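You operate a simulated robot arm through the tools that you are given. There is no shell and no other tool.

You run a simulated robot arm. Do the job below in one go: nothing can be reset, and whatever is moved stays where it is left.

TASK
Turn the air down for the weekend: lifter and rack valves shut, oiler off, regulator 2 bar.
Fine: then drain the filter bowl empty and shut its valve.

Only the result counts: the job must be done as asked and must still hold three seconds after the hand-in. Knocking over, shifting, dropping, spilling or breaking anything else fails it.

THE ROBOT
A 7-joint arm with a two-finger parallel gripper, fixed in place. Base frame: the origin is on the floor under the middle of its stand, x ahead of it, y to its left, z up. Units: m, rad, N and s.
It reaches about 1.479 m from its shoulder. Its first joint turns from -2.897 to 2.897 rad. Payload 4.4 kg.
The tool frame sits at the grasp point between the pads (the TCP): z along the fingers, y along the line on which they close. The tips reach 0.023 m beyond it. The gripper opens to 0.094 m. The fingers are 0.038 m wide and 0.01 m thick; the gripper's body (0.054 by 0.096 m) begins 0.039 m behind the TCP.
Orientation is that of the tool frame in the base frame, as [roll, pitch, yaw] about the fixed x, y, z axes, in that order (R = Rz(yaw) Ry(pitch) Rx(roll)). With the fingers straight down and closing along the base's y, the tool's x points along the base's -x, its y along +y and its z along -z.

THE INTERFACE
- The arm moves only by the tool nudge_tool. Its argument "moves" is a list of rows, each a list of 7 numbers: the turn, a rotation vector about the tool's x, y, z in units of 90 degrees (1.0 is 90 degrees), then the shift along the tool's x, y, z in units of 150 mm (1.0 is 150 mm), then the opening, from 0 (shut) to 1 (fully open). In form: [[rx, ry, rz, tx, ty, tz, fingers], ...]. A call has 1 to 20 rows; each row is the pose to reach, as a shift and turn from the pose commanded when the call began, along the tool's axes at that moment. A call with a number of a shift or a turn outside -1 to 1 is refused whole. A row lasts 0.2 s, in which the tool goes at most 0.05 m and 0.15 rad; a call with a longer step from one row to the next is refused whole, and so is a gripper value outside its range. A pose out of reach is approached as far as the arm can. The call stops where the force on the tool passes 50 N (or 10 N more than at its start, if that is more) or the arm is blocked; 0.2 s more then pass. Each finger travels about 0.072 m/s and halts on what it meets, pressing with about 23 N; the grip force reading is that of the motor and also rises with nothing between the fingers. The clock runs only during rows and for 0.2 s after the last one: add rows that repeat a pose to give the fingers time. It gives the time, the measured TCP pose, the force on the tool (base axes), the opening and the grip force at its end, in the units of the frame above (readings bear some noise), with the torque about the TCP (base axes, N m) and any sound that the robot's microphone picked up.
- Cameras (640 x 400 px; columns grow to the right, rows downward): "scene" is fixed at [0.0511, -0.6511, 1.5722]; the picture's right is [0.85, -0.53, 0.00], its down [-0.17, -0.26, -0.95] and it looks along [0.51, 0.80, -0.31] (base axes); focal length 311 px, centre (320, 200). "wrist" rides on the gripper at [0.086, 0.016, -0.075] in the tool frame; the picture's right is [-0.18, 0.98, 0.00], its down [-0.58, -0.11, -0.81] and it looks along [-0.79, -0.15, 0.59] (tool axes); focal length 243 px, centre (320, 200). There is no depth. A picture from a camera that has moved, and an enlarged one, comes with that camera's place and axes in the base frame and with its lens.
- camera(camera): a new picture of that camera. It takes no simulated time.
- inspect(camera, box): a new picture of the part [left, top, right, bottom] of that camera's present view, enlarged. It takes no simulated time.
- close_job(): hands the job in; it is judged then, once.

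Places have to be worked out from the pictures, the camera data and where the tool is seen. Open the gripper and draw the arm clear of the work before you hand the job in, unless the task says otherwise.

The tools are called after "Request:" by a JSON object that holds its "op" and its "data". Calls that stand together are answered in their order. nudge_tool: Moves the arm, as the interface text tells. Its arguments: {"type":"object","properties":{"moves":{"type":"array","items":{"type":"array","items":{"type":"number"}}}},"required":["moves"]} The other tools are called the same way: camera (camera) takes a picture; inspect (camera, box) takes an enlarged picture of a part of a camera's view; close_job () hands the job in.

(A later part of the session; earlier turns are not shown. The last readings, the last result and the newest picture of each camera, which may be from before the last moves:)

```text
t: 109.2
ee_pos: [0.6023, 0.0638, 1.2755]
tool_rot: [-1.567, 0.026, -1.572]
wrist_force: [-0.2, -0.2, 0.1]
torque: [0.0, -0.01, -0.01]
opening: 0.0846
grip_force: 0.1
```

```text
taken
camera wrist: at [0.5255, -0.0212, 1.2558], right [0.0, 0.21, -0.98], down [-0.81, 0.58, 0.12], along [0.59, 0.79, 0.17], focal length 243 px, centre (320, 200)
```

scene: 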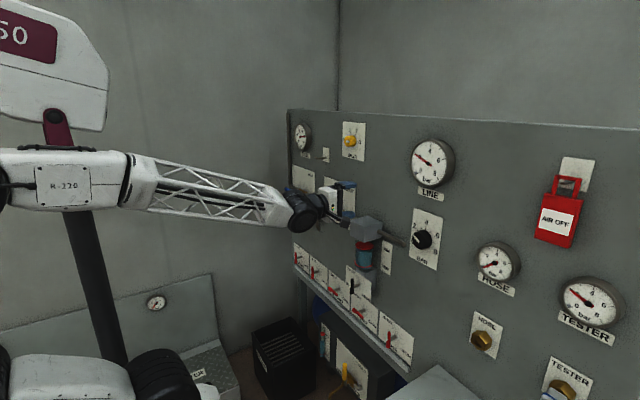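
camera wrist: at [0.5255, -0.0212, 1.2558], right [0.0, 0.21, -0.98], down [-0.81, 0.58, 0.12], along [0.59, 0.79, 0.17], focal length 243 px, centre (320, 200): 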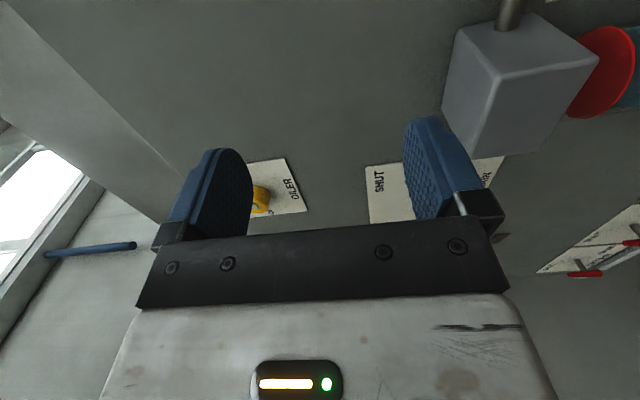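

Good. Moving on toward the oiler (left and up) in slow steps.

Request:
{"op": "nudge_tool", "data": {"moves": [[0, 0, 0, -0.09, -0.067, -0.013, 0.9], [0, 0, 0, -0.18, -0.133, -0.026, 0.9], [0, 0, 0, -0.27, -0.2, -0.039, 0.9], [0, 0, 0, -0.36, -0.267, -0.052, 0.9], [0, 0, 0, -0.45, -0.333, -0.065, 0.9], [0, 0, 0, -0.54, -0.4, -0.078, 0.9], [0, 0, 0, -0.63, -0.467, -0.091, 0.9], [0, 0, 0, -0.72, -0.533, -0.104, 0.9], [0, 0, 0, -0.81, -0.6, -0.117, 0.9], [0, 0, 0, -0.9, -0.667, -0.13, 0.9], [0, 0, 0, -0.9, -0.667, -0.13, 0.9]]}}

Request:
{"op": "camera", "data": {"camera": "wrist"}}

Request:
{"op": "camera", "data": {"camera": "scene"}}

```text
t: 111.6
ee_pos: [0.5814, 0.1965, 1.3776]
tool_rot: [-1.569, 0.024, -1.572]
wrist_force: [-0.5, 0.1, -0.1]
torque: [-0.03, -0.04, -0.03]
opening: 0.0845
grip_force: 0.0
```

```text
taken
camera wrist: at [0.5059, 0.1113, 1.3591], right [0.0, 0.21, -0.98], down [-0.81, 0.58, 0.12], along [0.59, 0.79, 0.17], focal length 243 px, centre (320, 200)
```

wrist: 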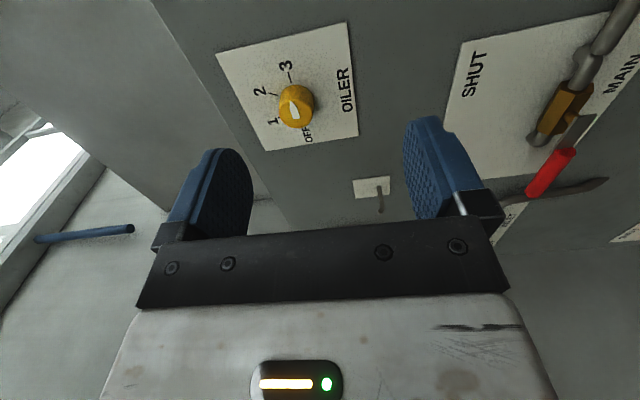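

```text
taken
```

scene: 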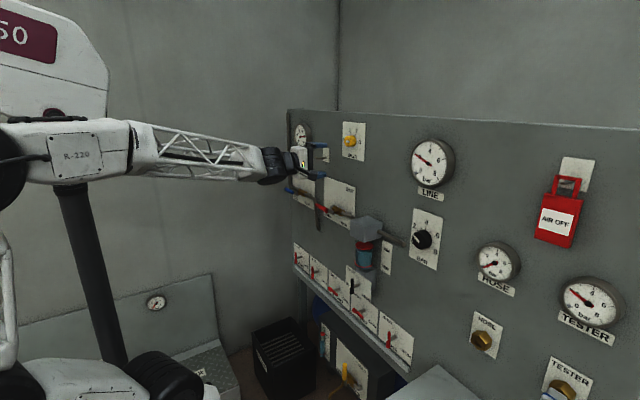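

Request:
{"op": "inspect", "data": {"camera": "wrist", "box": [200, 20, 380, 160]}}

Request:
{"op": "inspect", "data": {"camera": "scene", "box": [320, 110, 384, 170]}}

```text
2.86 times, centred on (290, 90) of wrist
camera zoom: at [0.5059, 0.1113, 1.3591], right [0.0, 0.21, -0.98], down [-0.81, 0.58, 0.12], along [0.59, 0.79, 0.17], focal length 693 px, centre (406, 514)
```

zoom: 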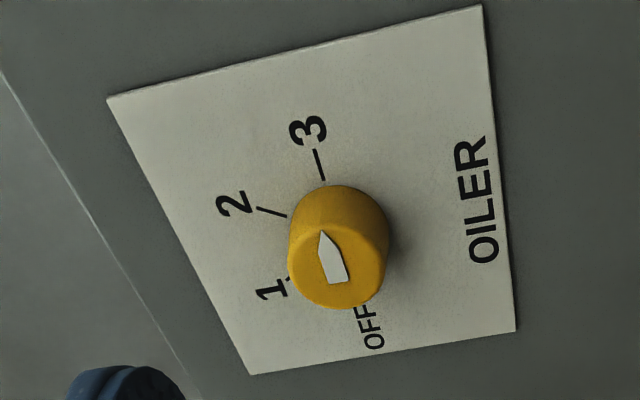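

```text
6.67 times, centred on (352, 140) of scene
camera zoom: at [0.0511, -0.6511, 1.5722], right [0.85, -0.53, 0.0], down [-0.17, -0.26, -0.95], along [0.51, 0.8, -0.31], focal length 2072 px, centre (107, 600)
```

zoom: 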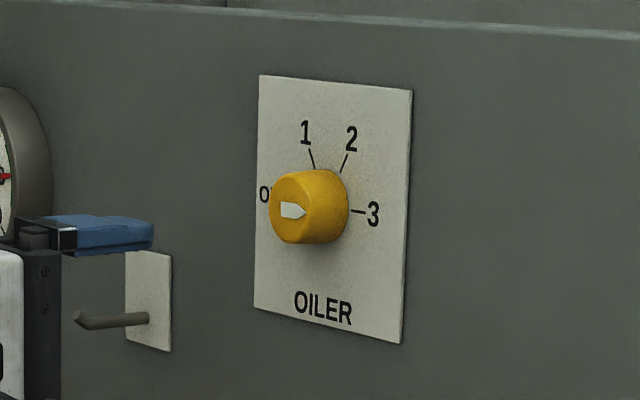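

The oiler points to 3 (right); OFF is at the left, so it needs a 180° counter-clockwise turn. Knob face ≈(0.734, 0.2565, 1.418), ~38 mm wide. I go to a pre-grasp at x≈0.66.

Request:
{"op": "nudge_tool", "data": {"moves": [[0, 0, 0, -0.068, -0.043, 0.087, 0.8], [0, 0, 0, -0.136, -0.086, 0.175, 0.8], [0, 0, 0, -0.204, -0.13, 0.262, 0.8], [0, 0, 0, -0.271, -0.173, 0.349, 0.8], [0, 0, 0, -0.339, -0.216, 0.437, 0.8], [0, 0, 0, -0.407, -0.259, 0.524, 0.8], [0, 0, 0, -0.407, -0.259, 0.524, 0.8]]}}

Request:
{"op": "camera", "data": {"camera": "wrist"}}

Request:
{"op": "inspect", "data": {"camera": "scene", "box": [280, 100, 400, 175]}}

```text
t: 113.2
ee_pos: [0.66, 0.2557, 1.4194]
tool_rot: [-1.567, 0.024, -1.572]
wrist_force: [-0.3, -0.3, -0.2]
torque: [0.0, -0.02, -0.01]
opening: 0.0753
grip_force: 0.0
```

```text
taken
camera wrist: at [0.5842, 0.1712, 1.4003], right [0.0, 0.21, -0.98], down [-0.81, 0.58, 0.12], along [0.59, 0.79, 0.17], focal length 243 px, centre (320, 200)
```

wrist: 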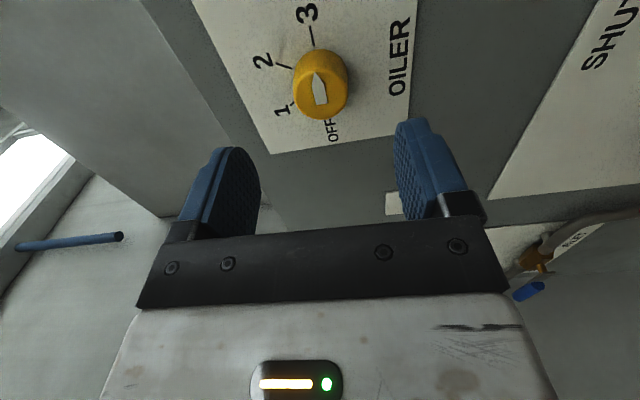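

```text
5.33 times, centred on (340, 138) of scene
camera zoom: at [0.0511, -0.6511, 1.5722], right [0.85, -0.53, 0.0], down [-0.17, -0.26, -0.95], along [0.51, 0.8, -0.31], focal length 1658 px, centre (213, 533)
```

zoom: 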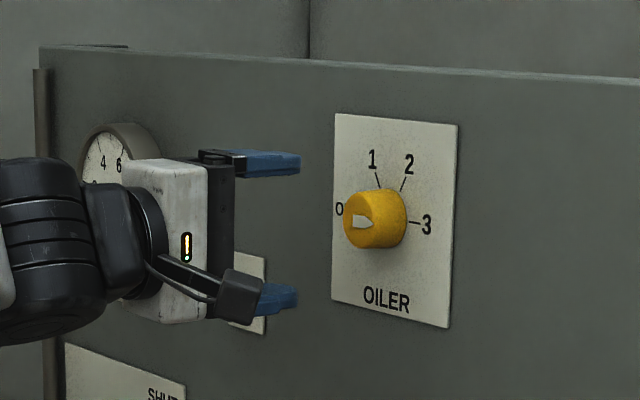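

Knob centre y≈0.257, z≈1.419, aligned with the tool. Advance 76 mm with the fingers straddling it, then close.

Request:
{"op": "nudge_tool", "data": {"moves": [[0, 0, 0, -0.003, 0, 0.1, 0.8], [0, 0, 0, -0.006, 0, 0.2, 0.8], [0, 0, 0, -0.009, 0, 0.3, 0.8], [0, 0, 0, -0.009, 0, 0.38, 0.8], [0, 0, 0, -0.009, 0, 0.45, 0.8], [0, 0, 0, -0.009, 0, 0.507, 0.8], [0, 0, 0, -0.009, 0, 0.507, 0.8], [0, 0, 0, -0.009, 0, 0.507, 0.5], [0, 0, 0, -0.009, 0, 0.507, 0.2], [0, 0, 0, -0.009, 0, 0.507, 0.1], [0, 0, 0, -0.009, 0, 0.507, 0.1]]}}

Request:
{"op": "camera", "data": {"camera": "wrist"}}

Request:
{"op": "inspect", "data": {"camera": "scene", "box": [280, 100, 400, 175]}}

```text
t: 115.6
ee_pos: [0.7341, 0.258, 1.4199]
tool_rot: [-1.567, 0.025, -1.572]
wrist_force: [5.6, 0.2, 3.9]
torque: [-0.1, -0.02, 0.02]
opening: 0.0383
grip_force: 44.9
```

```text
taken
camera wrist: at [0.6596, 0.1722, 1.4008], right [0.0, 0.21, -0.98], down [-0.81, 0.58, 0.12], along [0.59, 0.79, 0.17], focal length 243 px, centre (320, 200)
```

wrist: 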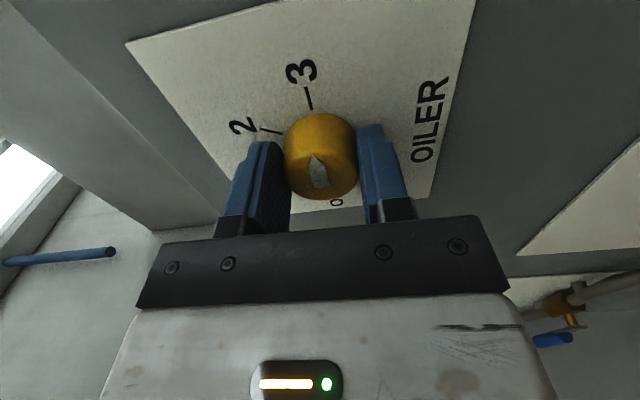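

```text
5.33 times, centred on (340, 138) of scene
camera zoom: at [0.0511, -0.6511, 1.5722], right [0.85, -0.53, 0.0], down [-0.17, -0.26, -0.95], along [0.51, 0.8, -0.31], focal length 1658 px, centre (213, 533)
```

zoom: 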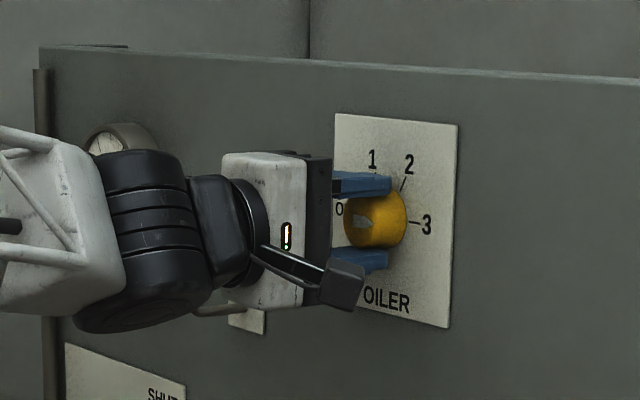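

Gripped (38 mm). I rotate −90° about the tool axis slowly.

Request:
{"op": "nudge_tool", "data": {"moves": [[0, 0, -0.06, 0, 0, 0, 0.1], [0, 0, -0.12, 0, 0, 0, 0.1], [0, 0, -0.18, 0, 0, 0, 0.1], [0, 0, -0.24, 0, 0, 0, 0.1], [0, 0, -0.3, 0, 0, 0, 0.1], [0, 0, -0.36, 0, 0, 0, 0.1], [0, 0, -0.42, 0, 0, 0, 0.1], [0, 0, -0.48, 0, 0, 0, 0.1], [0, 0, -0.54, 0, 0, 0, 0.1], [0, 0, -0.6, 0, 0, 0, 0.1], [0, 0, -0.66, 0, 0, 0, 0.1], [0, 0, -0.72, 0, 0, 0, 0.1], [0, 0, -0.78, 0, 0, 0, 0.1], [0, 0, -0.84, 0, 0, 0, 0.1], [0, 0, -0.9, 0, 0, 0, 0.1], [0, 0, -0.96, 0, 0, 0, 0.1], [0, 0, -1.0, 0, 0, 0, 0.1], [0, 0, -1.0, 0, 0, 0, 0.1]]}}

Request:
{"op": "camera", "data": {"camera": "wrist"}}

Request:
{"op": "inspect", "data": {"camera": "scene", "box": [280, 100, 400, 175]}}

```text
t: 117.4
ee_pos: [0.7355, 0.258, 1.4211]
tool_rot: [-1.562, -0.718, -1.577]
wrist_force: [5.1, 5.1, -1.2]
torque: [0.0, -0.22, -0.1]
opening: 0.0382
grip_force: 45.0
stopped in row 9: the force on the tool passed its limit at 52 N (the readings are from after the stop); the commanded pose is now the measured one
```

```text
taken
camera wrist: at [0.6591, 0.1831, 1.466], right [0.01, -0.51, -0.86], down [-0.8, 0.51, -0.31], along [0.59, 0.69, -0.41], focal length 243 px, centre (320, 200)
```

wrist: 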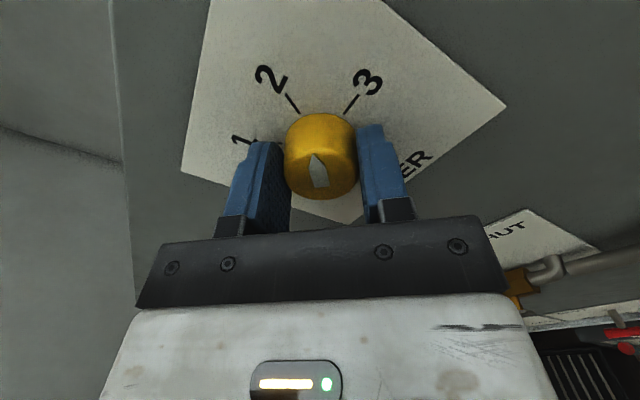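

```text
5.33 times, centred on (340, 138) of scene
camera zoom: at [0.0511, -0.6511, 1.5722], right [0.85, -0.53, 0.0], down [-0.17, -0.26, -0.95], along [0.51, 0.8, -0.31], focal length 1658 px, centre (213, 533)
```

zoom: 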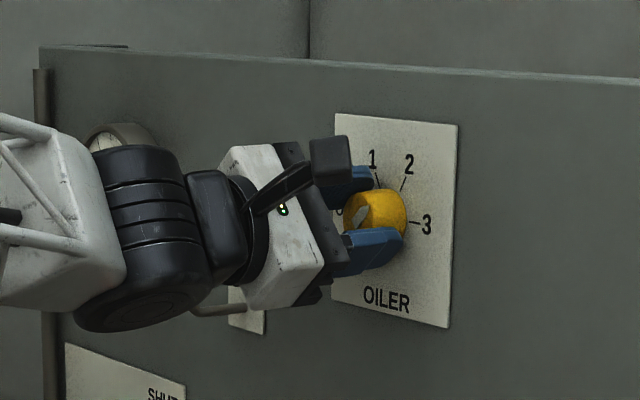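

Turned 42° before side force tripped; the pose has re-centred. I continue.

Request:
{"op": "nudge_tool", "data": {"moves": [[0, 0, -0.06, 0, 0, 0, 0.1], [0, 0, -0.12, 0, 0, 0, 0.1], [0, 0, -0.18, 0, 0, 0, 0.1], [0, 0, -0.24, 0, 0, 0, 0.1], [0, 0, -0.3, 0, 0, 0, 0.1], [0, 0, -0.36, 0, 0, 0, 0.1], [0, 0, -0.42, 0, 0, 0, 0.1], [0, 0, -0.48, 0, 0, 0, 0.1], [0, 0, -0.54, 0, 0, 0, 0.1], [0, 0, -0.6, 0, 0, 0, 0.1], [0, 0, -0.66, 0, 0, 0, 0.1], [0, 0, -0.72, 0, 0, 0, 0.1], [0, 0, -0.78, 0, 0, 0, 0.1], [0, 0, -0.84, 0, 0, 0, 0.1], [0, 0, -0.9, 0, 0, 0, 0.1], [0, 0, -0.9, 0, 0, 0, 0.1]]}}

Request:
{"op": "camera", "data": {"camera": "wrist"}}

Request:
{"op": "inspect", "data": {"camera": "scene", "box": [280, 100, 400, 175]}}

```text
t: 118.8
ee_pos: [0.7346, 0.2588, 1.4237]
tool_rot: [-1.55, -1.223, -1.588]
wrist_force: [8.5, 13.4, 3.6]
torque: [0.06, 0.26, 0.39]
opening: 0.0381
grip_force: 46.1
stopped in row 6: the force on the tool passed its limit at 54 N (the readings are from after the stop); the commanded pose is now the measured one
```

```text
taken
camera wrist: at [0.6588, 0.2154, 1.4981], right [0.01, -0.86, -0.51], down [-0.8, 0.3, -0.52], along [0.6, 0.41, -0.69], focal length 243 px, centre (320, 200)
```

wrist: 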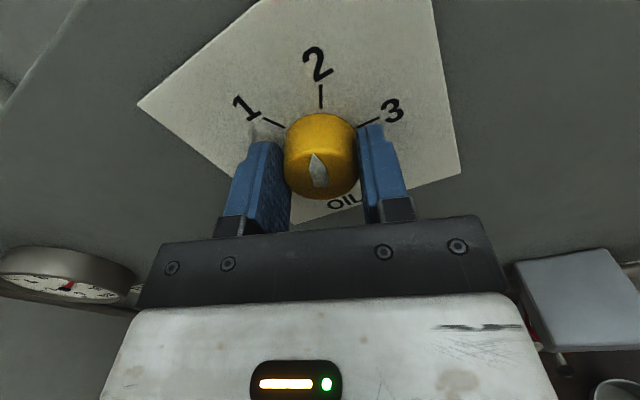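

```text
5.33 times, centred on (340, 138) of scene
camera zoom: at [0.0511, -0.6511, 1.5722], right [0.85, -0.53, 0.0], down [-0.17, -0.26, -0.95], along [0.51, 0.8, -0.31], focal length 1658 px, centre (213, 533)
```

zoom: 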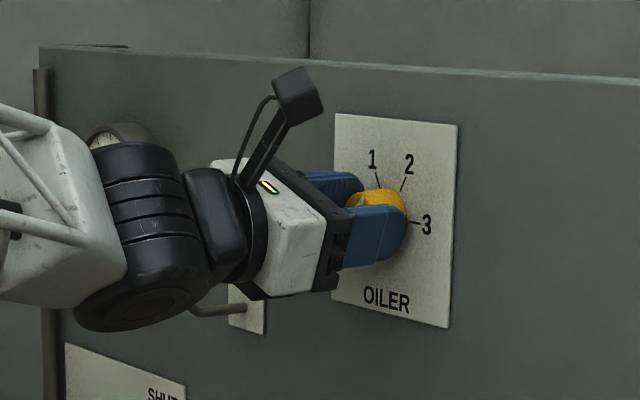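

Turned ~71° so far; the TCP drifted ~4 mm upward along the pads. I release, re-centre on the knob axis (y≈0.259, z≈1.4195) and regrip.

Request:
{"op": "nudge_tool", "data": {"moves": [[0, 0, 0, 0, 0, 0, 0.5], [0, 0, 0, 0, 0, 0, 0.6], [0, 0, 0, -0.013, 0.005, 0, 0.6], [0, 0, 0, -0.026, 0.009, 0, 0.6], [0, 0, 0, -0.026, 0.009, 0, 0.6], [0, 0, 0, -0.026, 0.009, 0, 0.3], [0, 0, 0, -0.026, 0.009, 0, 0.1], [0, 0, 0, -0.026, 0.009, 0, 0.1]]}}

Request:
{"op": "inspect", "data": {"camera": "wrist", "box": [200, 20, 440, 220]}}

```text
t: 120.6
ee_pos: [0.7354, 0.2589, 1.4201]
tool_rot: [-1.546, -1.223, -1.592]
wrist_force: [13.1, 45.4, 15.2]
torque: [-0.01, 0.25, 1.29]
opening: 0.0379
grip_force: 45.5
```

```text
2.00 times, centred on (320, 120) of wrist
camera zoom: at [0.6586, 0.2164, 1.4948], right [0.01, -0.86, -0.51], down [-0.8, 0.3, -0.52], along [0.6, 0.41, -0.69], focal length 485 px, centre (320, 360)
```

zoom: 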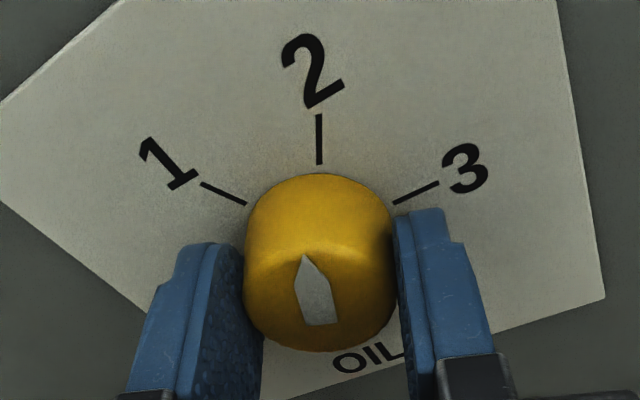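

Regripped; the pointer is around 1.8. A 1 mm sideways correction relieves the load, then I continue rotating.

Request:
{"op": "nudge_tool", "data": {"moves": [[0, 0, 0, -0.002, -0.006, 0, 0.1], [0, 0, -0.06, -0.002, -0.006, 0, 0.1], [0, 0, -0.12, -0.002, -0.006, 0, 0.1], [0, 0, -0.18, -0.002, -0.006, 0, 0.1], [0, 0, -0.24, -0.002, -0.006, 0, 0.1], [0, 0, -0.3, -0.002, -0.006, 0, 0.1], [0, 0, -0.36, -0.002, -0.006, 0, 0.1], [0, 0, -0.42, -0.002, -0.006, 0, 0.1], [0, 0, -0.48, -0.002, -0.006, 0, 0.1], [0, 0, -0.54, -0.002, -0.006, 0, 0.1], [0, 0, -0.6, -0.002, -0.006, 0, 0.1], [0, 0, -0.66, -0.002, -0.006, 0, 0.1], [0, 0, -0.66, -0.002, -0.006, 0, 0.1]]}}

Request:
{"op": "inspect", "data": {"camera": "wrist", "box": [200, 20, 440, 220]}}

Request:
{"op": "inspect", "data": {"camera": "scene", "box": [280, 100, 400, 175]}}

```text
t: 123.4
ee_pos: [0.7356, 0.2582, 1.4192]
tool_rot: [1.558, -0.879, 1.58]
wrist_force: [-18.8, 22.5, 5.1]
torque: [-0.03, -0.09, 0.37]
opening: 0.0381
grip_force: 45.6
```

```text
2.00 times, centred on (320, 120) of wrist
camera zoom: at [0.6585, 0.3032, 1.495], right [0.0, -0.88, 0.48], down [-0.8, -0.29, -0.52], along [0.6, -0.39, -0.7], focal length 485 px, centre (320, 360)
```

zoom: 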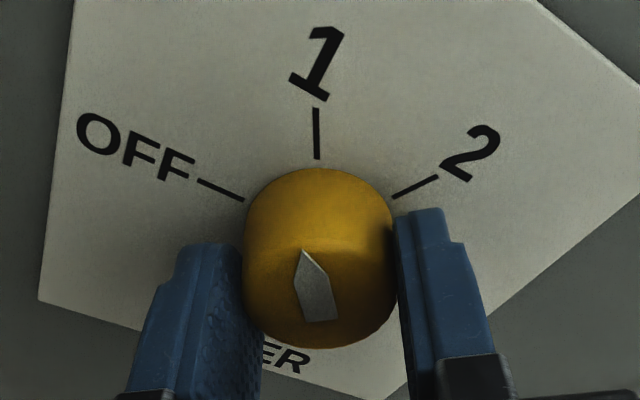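

```text
5.33 times, centred on (340, 138) of scene
camera zoom: at [0.0511, -0.6511, 1.5722], right [0.85, -0.53, 0.0], down [-0.17, -0.26, -0.95], along [0.51, 0.8, -0.31], focal length 1658 px, centre (213, 533)
```

zoom: 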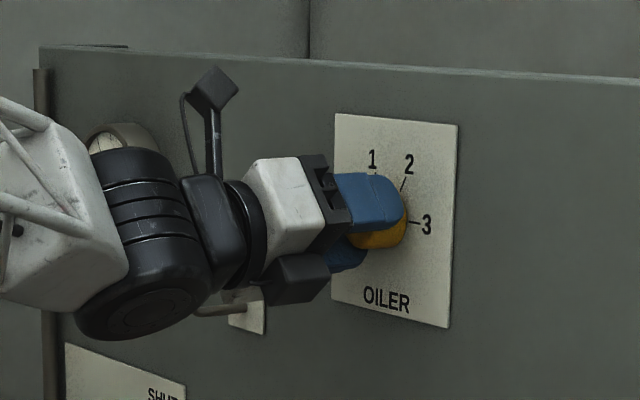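

Pointer just past 1. I continue ~50° to OFF.

Request:
{"op": "nudge_tool", "data": {"moves": [[0, 0, -0.06, 0, 0, 0, 0.1], [0, 0, -0.12, 0, 0, 0, 0.1], [0, 0, -0.18, 0, 0, 0, 0.1], [0, 0, -0.24, 0, 0, 0, 0.1], [0, 0, -0.3, 0, 0, 0, 0.1], [0, 0, -0.36, 0, 0, 0, 0.1], [0, 0, -0.42, 0, 0, 0, 0.1], [0, 0, -0.48, 0, 0, 0, 0.1], [0, 0, -0.54, 0, 0, 0, 0.1], [0, 0, -0.56, 0, 0, 0, 0.1], [0, 0, -0.56, 0, 0, 0, 0.1]]}}

Request:
{"op": "inspect", "data": {"camera": "wrist", "box": [200, 20, 440, 220]}}

Request:
{"op": "inspect", "data": {"camera": "scene", "box": [280, 100, 400, 175]}}

```text
t: 125.8
ee_pos: [0.7333, 0.2584, 1.4197]
tool_rot: [1.563, -0.001, 1.572]
wrist_force: [-16.6, -10.7, 2.3]
torque: [0.14, -0.02, -0.06]
opening: 0.0381
grip_force: 44.6
```

```text
2.00 times, centred on (320, 120) of wrist
camera zoom: at [0.6591, 0.3465, 1.4353], right [-0.01, -0.19, 0.98], down [-0.81, -0.58, -0.12], along [0.59, -0.79, -0.14], focal length 485 px, centre (320, 360)
```

zoom: 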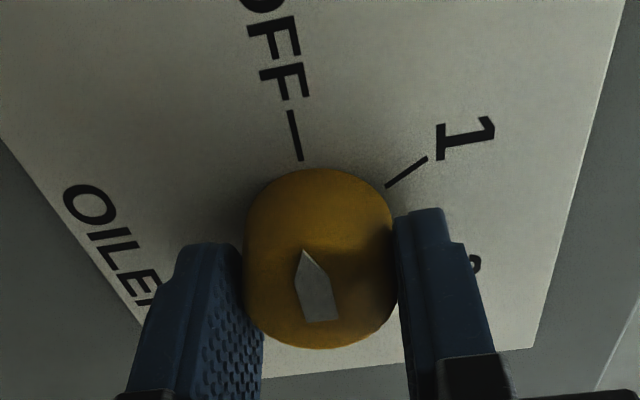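

```text
5.33 times, centred on (340, 138) of scene
camera zoom: at [0.0511, -0.6511, 1.5722], right [0.85, -0.53, 0.0], down [-0.17, -0.26, -0.95], along [0.51, 0.8, -0.31], focal length 1658 px, centre (213, 533)
```

zoom: 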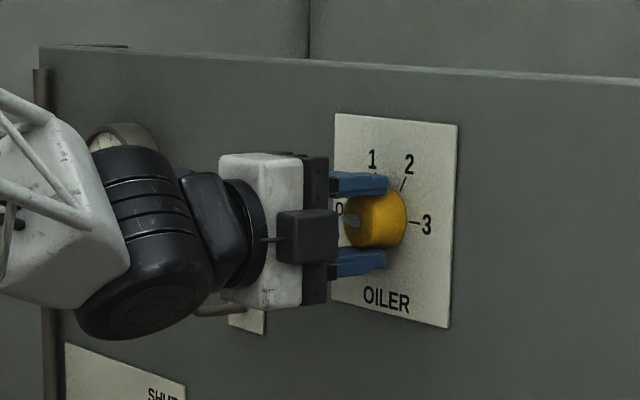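

The pointer is aligned with the OFF tick. I open and back straight out, then verify.

Request:
{"op": "nudge_tool", "data": {"moves": [[0, 0, 0, 0, 0, 0, 0.4], [0, 0, 0, 0, 0, 0, 0.8], [0, 0, 0, 0, 0, 0, 0.8], [0, 0, 0, 0, 0, -0.1, 0.8], [0, 0, 0, 0, 0, -0.22, 0.8], [0, 0, 0, 0, 0, -0.34, 0.8], [0, 0, 0, 0, 0, -0.46, 0.8], [0, 0, 0, 0, 0, -0.58, 0.8], [0, 0, 0, 0, 0, -0.7, 0.8], [0, 0, 0, 0, 0, -0.82, 0.8], [0, 0, 0, 0, 0, -0.9, 0.8], [0, 0, 0, 0, 0, -0.9, 0.8]]}}

Request:
{"op": "inspect", "data": {"camera": "wrist", "box": [200, 0, 440, 200]}}

Request:
{"op": "inspect", "data": {"camera": "scene", "box": [320, 110, 384, 170]}}

Request:
{"op": "inspect", "data": {"camera": "scene", "box": [400, 130, 464, 200]}}

Request:
{"op": "camera", "data": {"camera": "scene"}}

```text
t: 128.4
ee_pos: [0.6007, 0.2607, 1.4181]
tool_rot: [1.561, -0.001, 1.573]
wrist_force: [-0.3, -0.1, -0.3]
torque: [0.02, 0.0, 0.0]
opening: 0.0751
grip_force: 0.0
```

```text
2.00 times, centred on (320, 100) of wrist
camera zoom: at [0.5233, 0.3474, 1.4337], right [-0.01, -0.19, 0.98], down [-0.81, -0.58, -0.12], along [0.59, -0.79, -0.15], focal length 485 px, centre (320, 400)
```

zoom: 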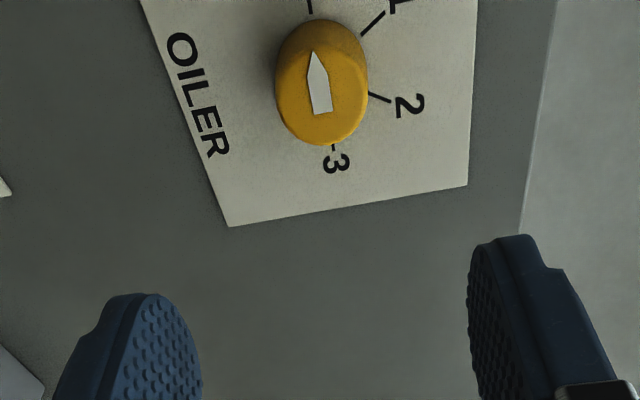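

```text
6.67 times, centred on (352, 140) of scene
camera zoom: at [0.0511, -0.6511, 1.5722], right [0.85, -0.53, 0.0], down [-0.17, -0.26, -0.95], along [0.51, 0.8, -0.31], focal length 2072 px, centre (107, 600)
```

zoom: 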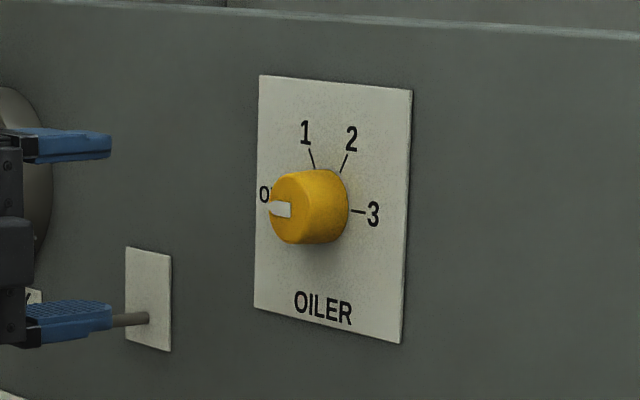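

```text
5.71 times, centred on (432, 165) of scene
camera zoom: at [0.0511, -0.6511, 1.5722], right [0.85, -0.53, 0.0], down [-0.17, -0.26, -0.95], along [0.51, 0.8, -0.31], focal length 1776 px, centre (-320, 400)
```

zoom: 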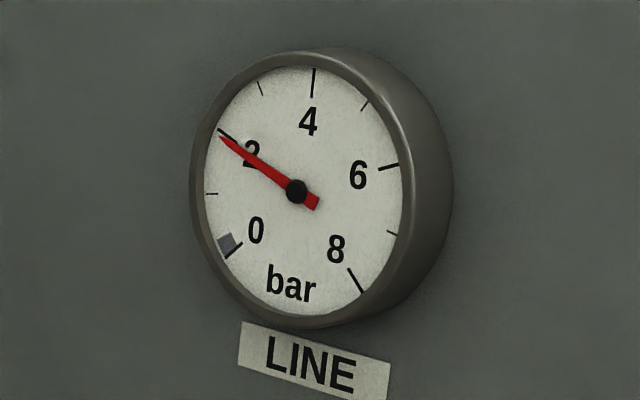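

```text
taken
```

scene: 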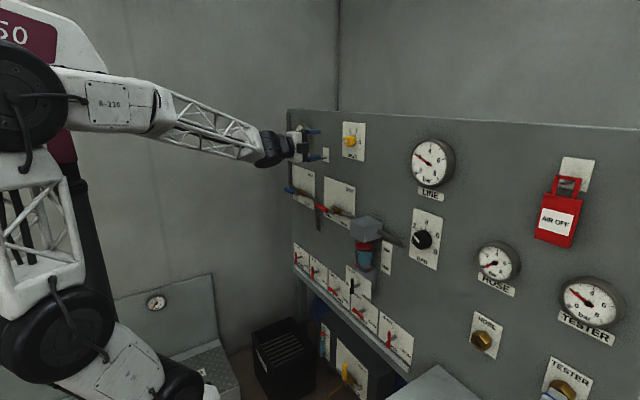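

The oiler reads OFF (about 2° shy by my measurement). To be safe I go back in, grip, and turn it ~3° further, then release.

Request:
{"op": "nudge_tool", "data": {"moves": [[0, 0, 0, 0, 0, 0.12, 0.8], [0, 0, 0, 0, 0, 0.25, 0.8], [0, 0, 0, 0, 0, 0.38, 0.8], [0, 0, 0, 0, 0, 0.51, 0.8], [0, 0, 0, 0, 0, 0.64, 0.8], [0, 0, 0, 0, 0, 0.77, 0.8], [0, 0, 0, 0, 0, 0.9, 0.8], [0, 0, 0, 0, 0, 0.9, 0.8], [0, 0, 0, 0, 0, 0.9, 0.4], [0, 0, 0, 0, 0, 0.9, 0.1], [0, 0, 0, 0, 0, 0.9, 0.1], [0, 0, -0.02, 0, 0, 0.9, 0.1], [0, 0, -0.035, 0, 0, 0.9, 0.1], [0, 0, -0.035, 0, 0, 0.9, 0.1]]}}

Request:
{"op": "inspect", "data": {"camera": "wrist", "box": [200, 20, 440, 220]}}

```text
t: 131.4
ee_pos: [0.7349, 0.2582, 1.4201]
tool_rot: [1.562, 0.053, 1.571]
wrist_force: [-1.5, -4.8, 8.8]
torque: [1.0, -0.2, -0.2]
opening: 0.0384
grip_force: 45.0
```

```text
2.00 times, centred on (320, 120) of wrist
camera zoom: at [0.6589, 0.3475, 1.4306], right [-0.01, -0.13, 0.99], down [-0.81, -0.59, -0.09], along [0.59, -0.8, -0.1], focal length 485 px, centre (320, 360)
```

zoom: 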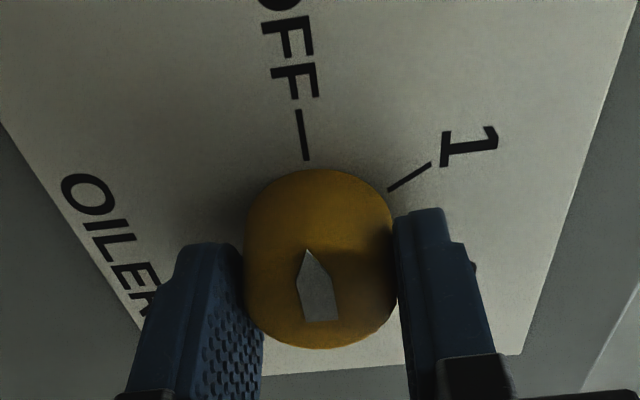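

Torque 1.0 N·m shows the knob is against its OFF stop. I release and retreat.

Request:
{"op": "nudge_tool", "data": {"moves": [[0, 0, 0, 0, 0, 0, 0.4], [0, 0, 0, 0, 0, 0, 0.8], [0, 0, 0, 0, 0, 0, 0.8], [0, 0, 0, 0, 0, -0.1, 0.8], [0, 0, 0, 0, 0, -0.22, 0.8], [0, 0, 0, 0, 0, -0.34, 0.8], [0, 0, 0, 0, 0, -0.46, 0.8], [0, 0, 0, 0, 0, -0.58, 0.8], [0, 0, 0, 0, 0, -0.7, 0.8], [0, 0, 0, 0, 0, -0.82, 0.8], [0, 0, 0, 0, 0, -0.95, 0.8], [0, 0, 0, 0, 0, -0.95, 0.8]]}}

Request:
{"op": "inspect", "data": {"camera": "wrist", "box": [200, 0, 440, 200]}}

Request:
{"op": "inspect", "data": {"camera": "scene", "box": [320, 110, 384, 170]}}

```text
t: 134.0
ee_pos: [0.5907, 0.26, 1.4179]
tool_rot: [1.563, 0.052, 1.572]
wrist_force: [-1.1, 0.2, 0.5]
torque: [0.02, 0.0, 0.0]
opening: 0.0753
grip_force: 0.0
```

```text
2.00 times, centred on (320, 100) of wrist
camera zoom: at [0.5159, 0.3476, 1.4289], right [-0.01, -0.13, 0.99], down [-0.81, -0.59, -0.08], along [0.59, -0.8, -0.1], focal length 485 px, centre (320, 400)
```

zoom: 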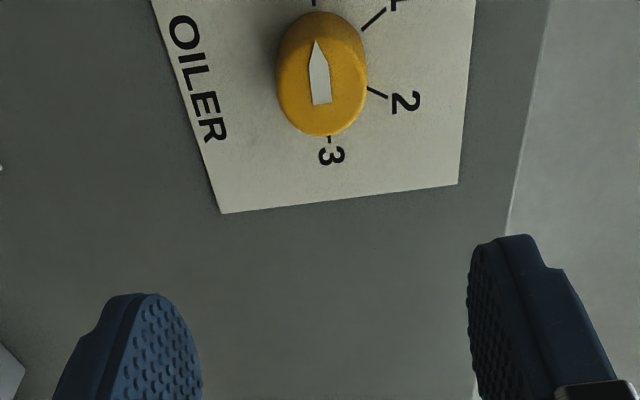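

```text
6.67 times, centred on (352, 140) of scene
camera zoom: at [0.0511, -0.6511, 1.5722], right [0.85, -0.53, 0.0], down [-0.17, -0.26, -0.95], along [0.51, 0.8, -0.31], focal length 2072 px, centre (107, 600)
```

zoom: 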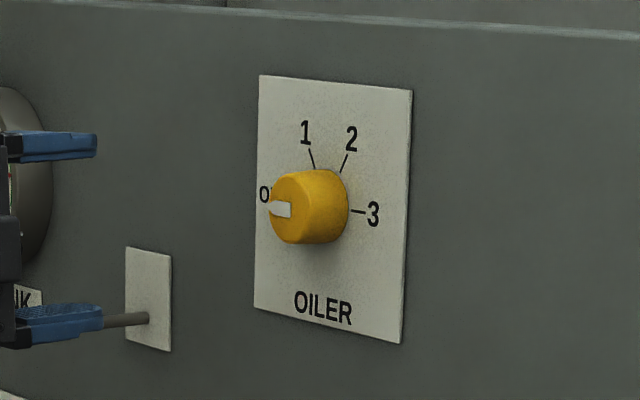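

Oiler confirmed OFF. Now to the bowl valve: I roll back +90° and descend slowly, staying at x≈0.56.

Request:
{"op": "nudge_tool", "data": {"moves": [[0, 0, 0.056, -0.02, -0.048, -0.0115, 0.8], [0, 0, 0.111, -0.039, -0.097, -0.023, 0.8], [0, 0, 0.167, -0.059, -0.145, -0.0345, 0.8], [0, 0, 0.222, -0.079, -0.194, -0.046, 0.8], [0, 0, 0.278, -0.099, -0.242, -0.0575, 0.8], [0, 0, 0.333, -0.118, -0.29, -0.069, 0.8], [0, 0, 0.389, -0.138, -0.339, -0.0805, 0.8], [0, 0, 0.444, -0.158, -0.387, -0.092, 0.8], [0, 0, 0.5, -0.178, -0.436, -0.1035, 0.8], [0, 0, 0.556, -0.197, -0.484, -0.115, 0.8], [0, 0, 0.611, -0.217, -0.532, -0.1265, 0.8], [0, 0, 0.667, -0.237, -0.581, -0.138, 0.8], [0, 0, 0.722, -0.256, -0.629, -0.1495, 0.8], [0, 0, 0.778, -0.276, -0.677, -0.161, 0.8], [0, 0, 0.833, -0.296, -0.726, -0.1725, 0.8], [0, 0, 0.889, -0.316, -0.774, -0.184, 0.8], [0, 0, 0.944, -0.335, -0.823, -0.1955, 0.8], [0, 0, 1.0, -0.355, -0.871, -0.207, 0.8], [0, 0, 1.0, -0.355, -0.871, -0.207, 0.8]]}}

Request:
{"op": "camera", "data": {"camera": "scene"}}

```text
t: 138.0
ee_pos: [0.5623, 0.1985, 1.2895]
tool_rot: [1.42, -1.518, 1.722]
wrist_force: [-0.5, 1.0, 0.0]
torque: [0.01, 0.0, 0.02]
opening: 0.0751
grip_force: 0.1
```

```text
taken
```

scene: 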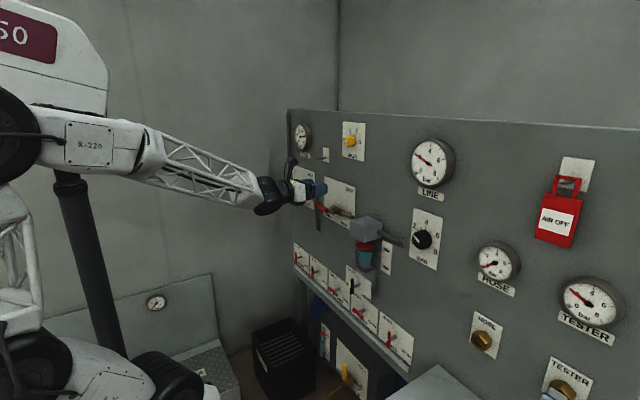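

On track. Continue descending slowly toward the bowl valve height.

Request:
{"op": "nudge_tool", "data": {"moves": [[0, 0, 0.01, -0.079, 0.017, 0, 0.8], [0, 0, 0.02, -0.158, 0.035, 0, 0.8], [0, 0, 0.033, -0.236, 0.052, -0.005, 0.8], [0, 0, 0.033, -0.315, 0.069, -0.01, 0.8], [0, 0, 0.033, -0.394, 0.087, -0.01, 0.8], [0, 0, 0.033, -0.473, 0.104, -0.01, 0.8], [0, 0, 0.033, -0.551, 0.121, -0.01, 0.8], [0, 0, 0.033, -0.63, 0.139, -0.015, 0.8], [0, 0, 0.033, -0.709, 0.156, -0.015, 0.8], [0, 0, 0.033, -0.788, 0.173, -0.02, 0.8], [0, 0, 0.033, -0.866, 0.191, -0.02, 0.8], [0, 0, 0.033, -0.945, 0.208, -0.02, 0.8], [0, 0, 0.033, -0.945, 0.208, -0.02, 0.8]]}}

Request:
{"op": "camera", "data": {"camera": "wrist"}}

Request:
{"op": "camera", "data": {"camera": "scene"}}

```text
t: 140.8
ee_pos: [0.561, 0.1605, 1.1494]
tool_rot: [0.142, -1.563, 3.001]
wrist_force: [-0.9, 0.5, 1.0]
torque: [0.02, 0.03, 0.02]
opening: 0.0752
grip_force: 0.0
```

```text
taken
camera wrist: at [0.484, 0.1454, 1.2359], right [0.0, -0.98, -0.18], down [-0.8, 0.11, -0.59], along [0.6, 0.15, -0.79], focal length 243 px, centre (320, 200)
```

wrist: 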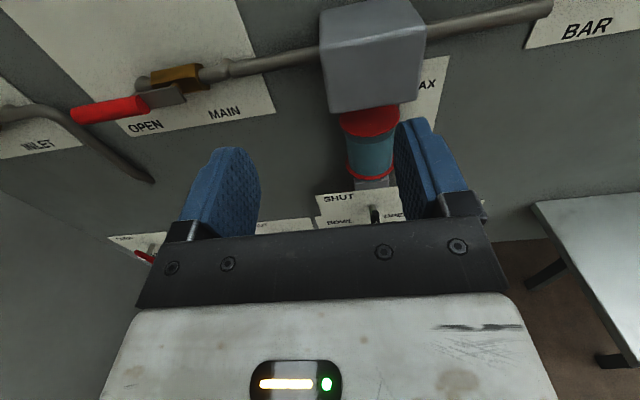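

```text
taken
```

scene: 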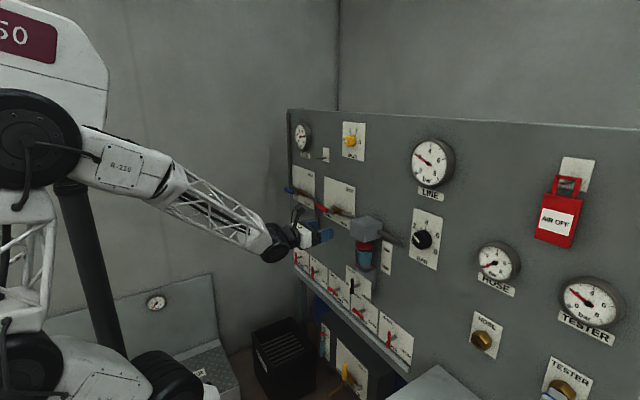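

Good. Descend further to z≈1.0.

Request:
{"op": "nudge_tool", "data": {"moves": [[0, 0, 0, -0.081, 0.012, -0.005, 0.8], [0, 0, 0, -0.162, 0.023, -0.01, 0.8], [0, 0, 0, -0.243, 0.035, -0.015, 0.8], [0, 0, 0, -0.323, 0.047, -0.02, 0.8], [0, 0, 0, -0.404, 0.058, -0.025, 0.8], [0, 0, 0, -0.485, 0.07, -0.03, 0.8], [0, 0, 0, -0.566, 0.082, -0.035, 0.8], [0, 0, 0, -0.647, 0.093, -0.04, 0.8], [0, 0, 0, -0.728, 0.105, -0.045, 0.8], [0, 0, 0, -0.808, 0.117, -0.05, 0.8], [0, 0, 0, -0.889, 0.128, -0.055, 0.8], [0, 0, 0, -0.97, 0.14, -0.06, 0.8], [0, 0, 0, -0.97, 0.14, -0.06, 0.8]]}}

Request:
{"op": "camera", "data": {"camera": "wrist"}}

Request:
{"op": "inspect", "data": {"camera": "wrist", "box": [240, 0, 480, 150]}}

```text
t: 143.6
ee_pos: [0.552, 0.14, 1.0036]
tool_rot: [0.142, -1.563, 2.999]
wrist_force: [0.0, 0.1, 0.0]
torque: [0.03, -0.01, 0.01]
opening: 0.075
grip_force: 0.0
```

```text
taken
camera wrist: at [0.4761, 0.1245, 1.09], right [0.0, -0.98, -0.18], down [-0.8, 0.11, -0.59], along [0.6, 0.15, -0.79], focal length 243 px, centre (320, 200)
```

wrist: 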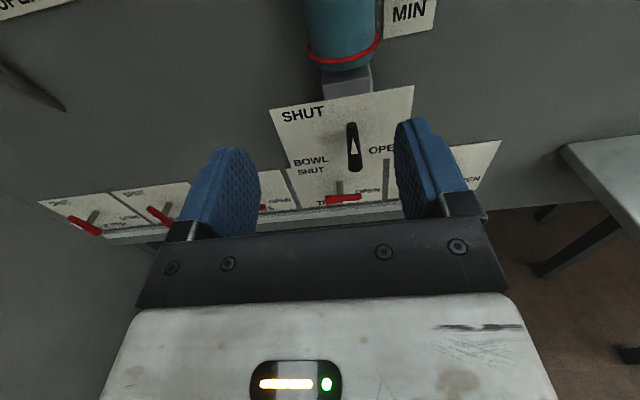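

```text
2.67 times, centred on (360, 75) of wrist
camera zoom: at [0.4761, 0.1245, 1.09], right [0.0, -0.98, -0.18], down [-0.8, 0.11, -0.59], along [0.6, 0.15, -0.79], focal length 647 px, centre (213, 533)
```

zoom: 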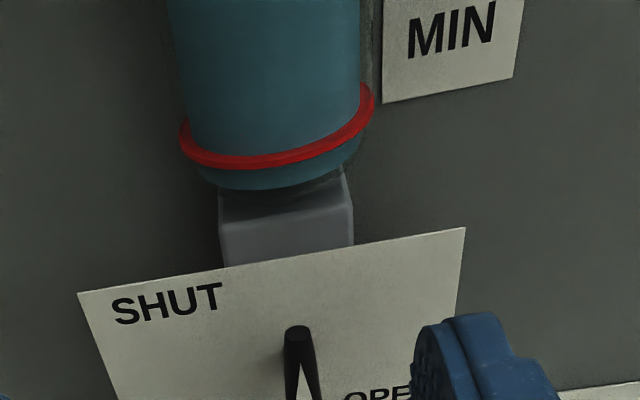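

The bowl lever is vertical (SHUT) with centre ≈(0.670, 0.1215, 0.914). I move to a pre-grasp at x=0.58, level with it.

Request:
{"op": "nudge_tool", "data": {"moves": [[0, 0, 0, -0.075, 0.015, 0.023, 0.7], [0, 0, 0, -0.15, 0.031, 0.045, 0.7], [0, 0, 0, -0.225, 0.046, 0.068, 0.7], [0, 0, 0, -0.3, 0.062, 0.091, 0.7], [0, 0, 0, -0.374, 0.077, 0.114, 0.7], [0, 0, 0, -0.449, 0.092, 0.137, 0.7], [0, 0, 0, -0.524, 0.108, 0.159, 0.7], [0, 0, 0, -0.599, 0.123, 0.182, 0.7], [0, 0, 0, -0.599, 0.123, 0.182, 0.7]]}}

Request:
{"op": "camera", "data": {"camera": "wrist"}}

Request:
{"op": "inspect", "data": {"camera": "scene", "box": [300, 220, 420, 310]}}

```text
t: 145.6
ee_pos: [0.5802, 0.1199, 0.9139]
tool_rot: [0.125, -1.563, 3.019]
wrist_force: [0.7, -0.6, 0.2]
torque: [0.0, -0.02, -0.04]
opening: 0.0659
grip_force: 0.0
```

```text
taken
camera wrist: at [0.5045, 0.1057, 1.0008], right [0.0, -0.98, -0.18], down [-0.8, 0.11, -0.59], along [0.6, 0.15, -0.79], focal length 243 px, centre (320, 200)
```

wrist: 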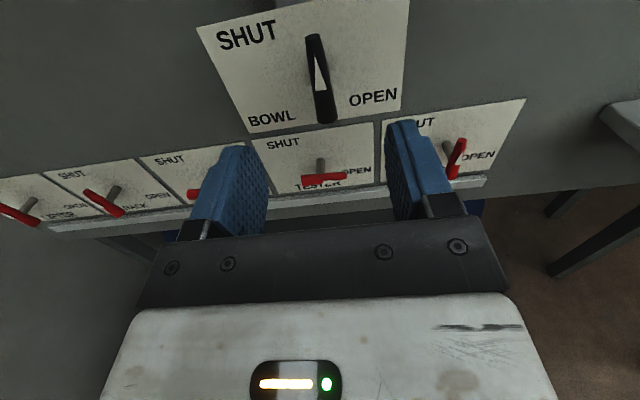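

```text
4.44 times, centred on (360, 265) of scene
camera zoom: at [0.0511, -0.6511, 1.5722], right [0.85, -0.53, 0.0], down [-0.17, -0.26, -0.95], along [0.51, 0.8, -0.31], focal length 1382 px, centre (142, -89)
```

zoom: 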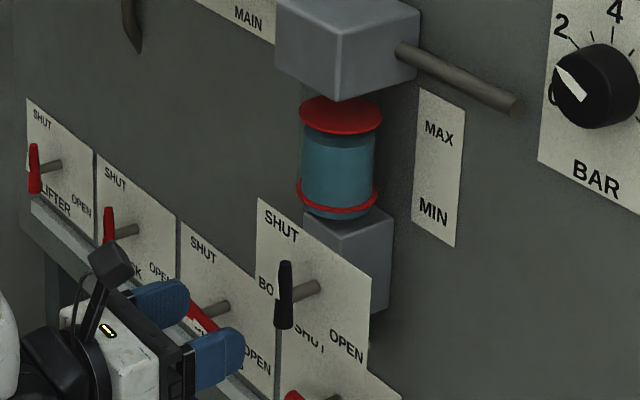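

Aligned. I advance 88 mm so that the fingers straddle the lever left and right, then close gently.

Request:
{"op": "nudge_tool", "data": {"moves": [[0, 0, 0, 0, -0.006, 0.1, 0.7], [0, 0, 0, 0, -0.012, 0.2, 0.7], [0, 0, 0, 0, -0.012, 0.3, 0.7], [0, 0, 0, 0, -0.012, 0.4, 0.7], [0, 0, 0, 0, -0.012, 0.5, 0.7], [0, 0, 0, 0, -0.012, 0.585, 0.7], [0, 0, 0, 0, -0.012, 0.585, 0.7]]}}

Request:
{"op": "camera", "data": {"camera": "wrist"}}

Request:
{"op": "inspect", "data": {"camera": "scene", "box": [300, 220, 420, 310]}}

```text
t: 147.2
ee_pos: [0.6684, 0.1216, 0.9144]
tool_rot: [0.15, -1.565, 2.991]
wrist_force: [-0.3, 0.2, 0.6]
torque: [0.02, 0.01, 0.01]
opening: 0.0657
grip_force: 0.1
```

```text
taken
camera wrist: at [0.5922, 0.1079, 1.0017], right [0.0, -0.98, -0.18], down [-0.8, 0.11, -0.59], along [0.6, 0.15, -0.79], focal length 243 px, centre (320, 200)
```

wrist: 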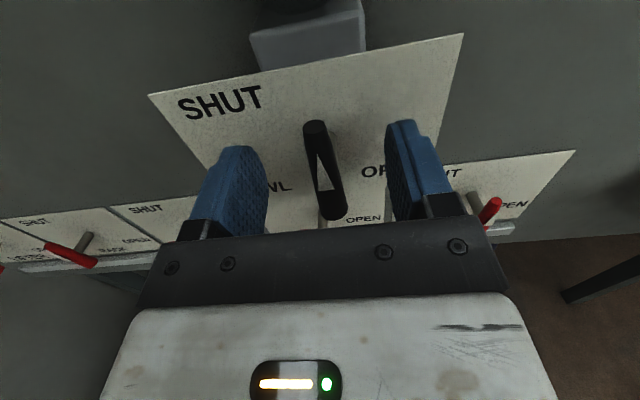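

```text
4.44 times, centred on (360, 265) of scene
camera zoom: at [0.0511, -0.6511, 1.5722], right [0.85, -0.53, 0.0], down [-0.17, -0.26, -0.95], along [0.51, 0.8, -0.31], focal length 1382 px, centre (142, -89)
```

zoom: 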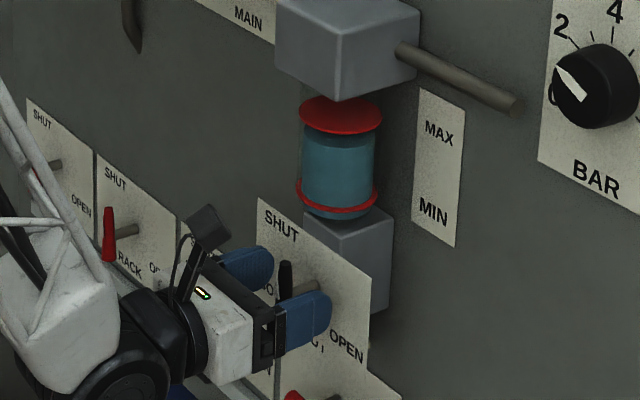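

The lever is between the pads. I close on it and turn it clockwise 90° to OPEN.

Request:
{"op": "nudge_tool", "data": {"moves": [[0, 0, 0, 0, 0, 0, 0.4], [0, 0, 0, 0, 0, 0, 0.1], [0, 0, 0, 0, 0, 0, 0], [0, 0, 0, 0, 0, 0, 0], [0, 0, 0, 0, 0, 0, 0], [0, 0, 0.08, 0, 0, 0, 0], [0, 0, 0.16, 0, 0, 0, 0], [0, 0, 0.24, 0, 0, 0, 0], [0, 0, 0.32, 0, 0, 0, 0], [0, 0, 0.4, 0, 0, 0, 0], [0, 0, 0.48, 0, 0, 0, 0], [0, 0, 0.56, 0, 0, 0, 0], [0, 0, 0.64, 0, 0, 0, 0], [0, 0, 0.72, 0, 0, 0, 0], [0, 0, 0.8, 0, 0, 0, 0], [0, 0, 0.88, 0, 0, 0, 0], [0, 0, 0.96, 0, 0, 0, 0], [0, 0, 1.0, 0, 0, 0, 0]]}}

Request:
{"op": "inspect", "data": {"camera": "scene", "box": [300, 200, 420, 310]}}

Request:
{"op": "camera", "data": {"camera": "wrist"}}

```text
t: 151.0
ee_pos: [0.6679, 0.1228, 0.9132]
tool_rot: [-1.567, -0.002, -1.569]
wrist_force: [-6.1, -14.1, -45.6]
torque: [-0.04, 0.35, 0.0]
opening: 0.0263
grip_force: 22.9
```

```text
3.64 times, centred on (360, 255) of scene
camera zoom: at [0.0511, -0.6511, 1.5722], right [0.85, -0.53, 0.0], down [-0.17, -0.26, -0.95], along [0.51, 0.8, -0.31], focal length 1130 px, centre (174, 0)
```

zoom: 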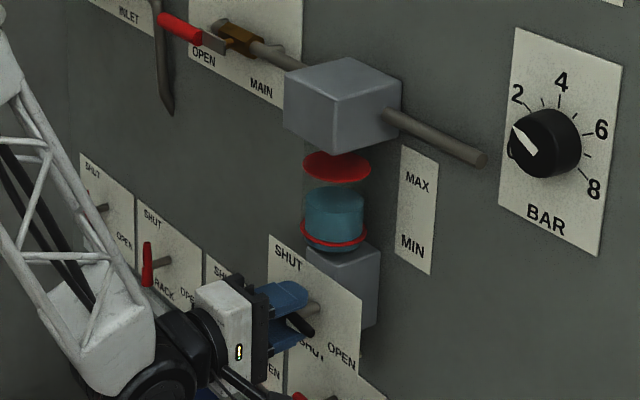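

```text
taken
camera wrist: at [0.5925, 0.0374, 0.8978], right [0.01, 0.18, -0.98], down [-0.81, 0.58, 0.1], along [0.59, 0.79, 0.15], focal length 243 px, centre (320, 200)
```

wrist: 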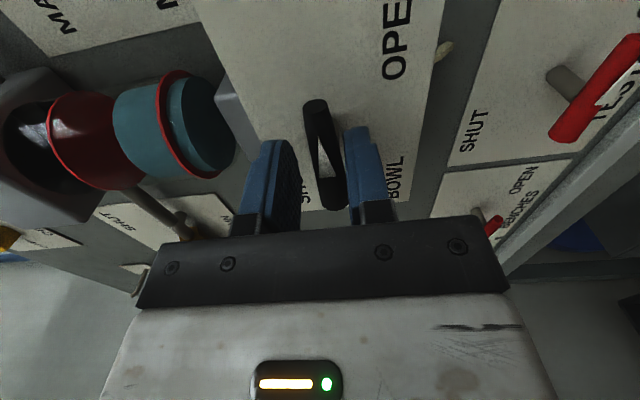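

The bowl is draining — the blue level has dropped to about half. I hold the valve open and watch.

Request:
{"op": "nudge_tool", "data": {"moves": [[0, 0, 0, 0, 0, 0, 0], [0, 0, 0, 0, 0, 0, 0], [0, 0, 0, 0, 0, 0, 0], [0, 0, 0, 0, 0, 0, 0], [0, 0, 0, 0, 0, 0, 0]]}}

Request:
{"op": "inspect", "data": {"camera": "scene", "box": [300, 200, 420, 310]}}

Request:
{"op": "camera", "data": {"camera": "wrist"}}

```text
t: 152.2
ee_pos: [0.6678, 0.1231, 0.9165]
tool_rot: [-1.564, -0.003, -1.571]
wrist_force: [-18.4, 0.3, -45.5]
torque: [0.16, 0.52, -0.03]
opening: 0.0276
grip_force: 23.0
```

```text
3.64 times, centred on (360, 255) of scene
camera zoom: at [0.0511, -0.6511, 1.5722], right [0.85, -0.53, 0.0], down [-0.17, -0.26, -0.95], along [0.51, 0.8, -0.31], focal length 1130 px, centre (174, 0)
```

zoom: 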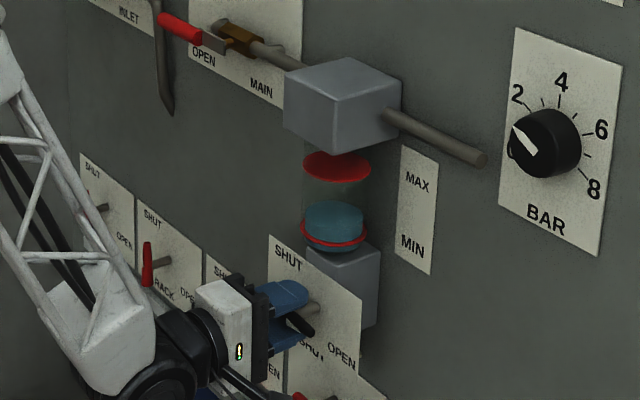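

```text
taken
camera wrist: at [0.5927, 0.0375, 0.8984], right [0.01, 0.18, -0.98], down [-0.81, 0.58, 0.1], along [0.59, 0.79, 0.15], focal length 243 px, centre (320, 200)
```

wrist: 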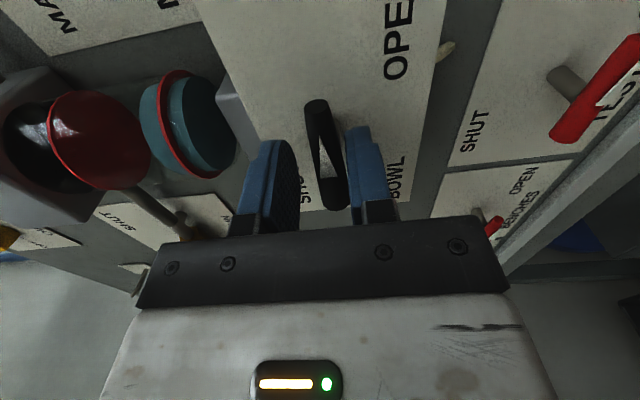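

Still draining, level near the MIN ring. Keep holding.

Request:
{"op": "nudge_tool", "data": {"moves": [[0, 0, 0, 0, 0, 0, 0], [0, 0, 0, 0, 0, 0, 0], [0, 0, 0, 0, 0, 0, 0], [0, 0, 0, 0, 0, 0, 0], [0, 0, 0, 0, 0, 0, 0], [0, 0, 0, 0, 0, 0, 0], [0, 0, 0, 0, 0, 0, 0], [0, 0, 0, 0, 0, 0, 0]]}}

Request:
{"op": "inspect", "data": {"camera": "scene", "box": [350, 230, 398, 290]}}

Request:
{"op": "inspect", "data": {"camera": "wrist", "box": [0, 40, 360, 240]}}

```text
t: 154.0
ee_pos: [0.6684, 0.1223, 0.9155]
tool_rot: [-1.564, -0.002, -1.57]
wrist_force: [-13.8, 10.3, -46.9]
torque: [0.17, 0.47, 0.08]
opening: 0.0275
grip_force: 23.2
```

```text
6.67 times, centred on (374, 260) of scene
camera zoom: at [0.0511, -0.6511, 1.5722], right [0.85, -0.53, 0.0], down [-0.17, -0.26, -0.95], along [0.51, 0.8, -0.31], focal length 2072 px, centre (-40, -200)
```

zoom: 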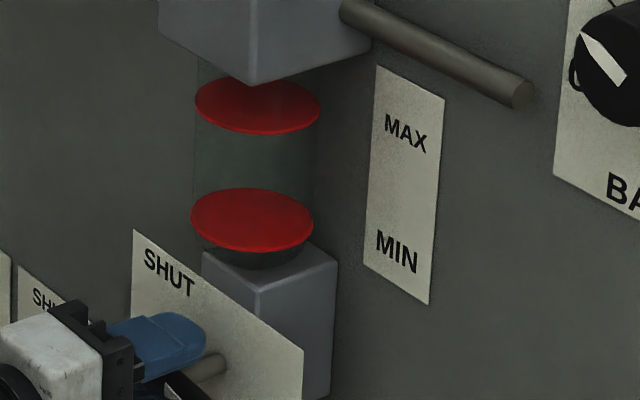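

```text
1.78 times, centred on (180, 140) of wrist
camera zoom: at [0.5928, 0.0374, 0.8985], right [0.01, 0.18, -0.98], down [-0.81, 0.58, 0.1], along [0.59, 0.79, 0.15], focal length 431 px, centre (569, 307)
```

zoom: 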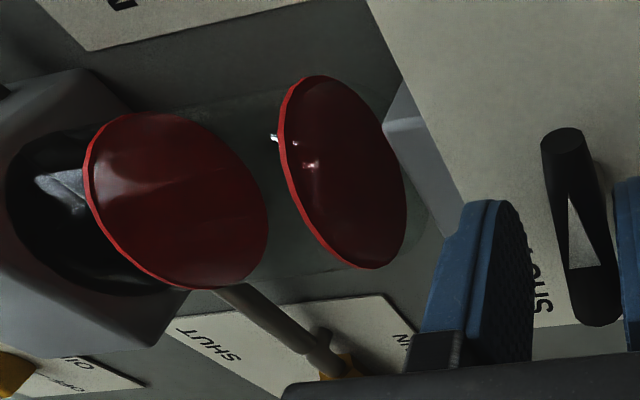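

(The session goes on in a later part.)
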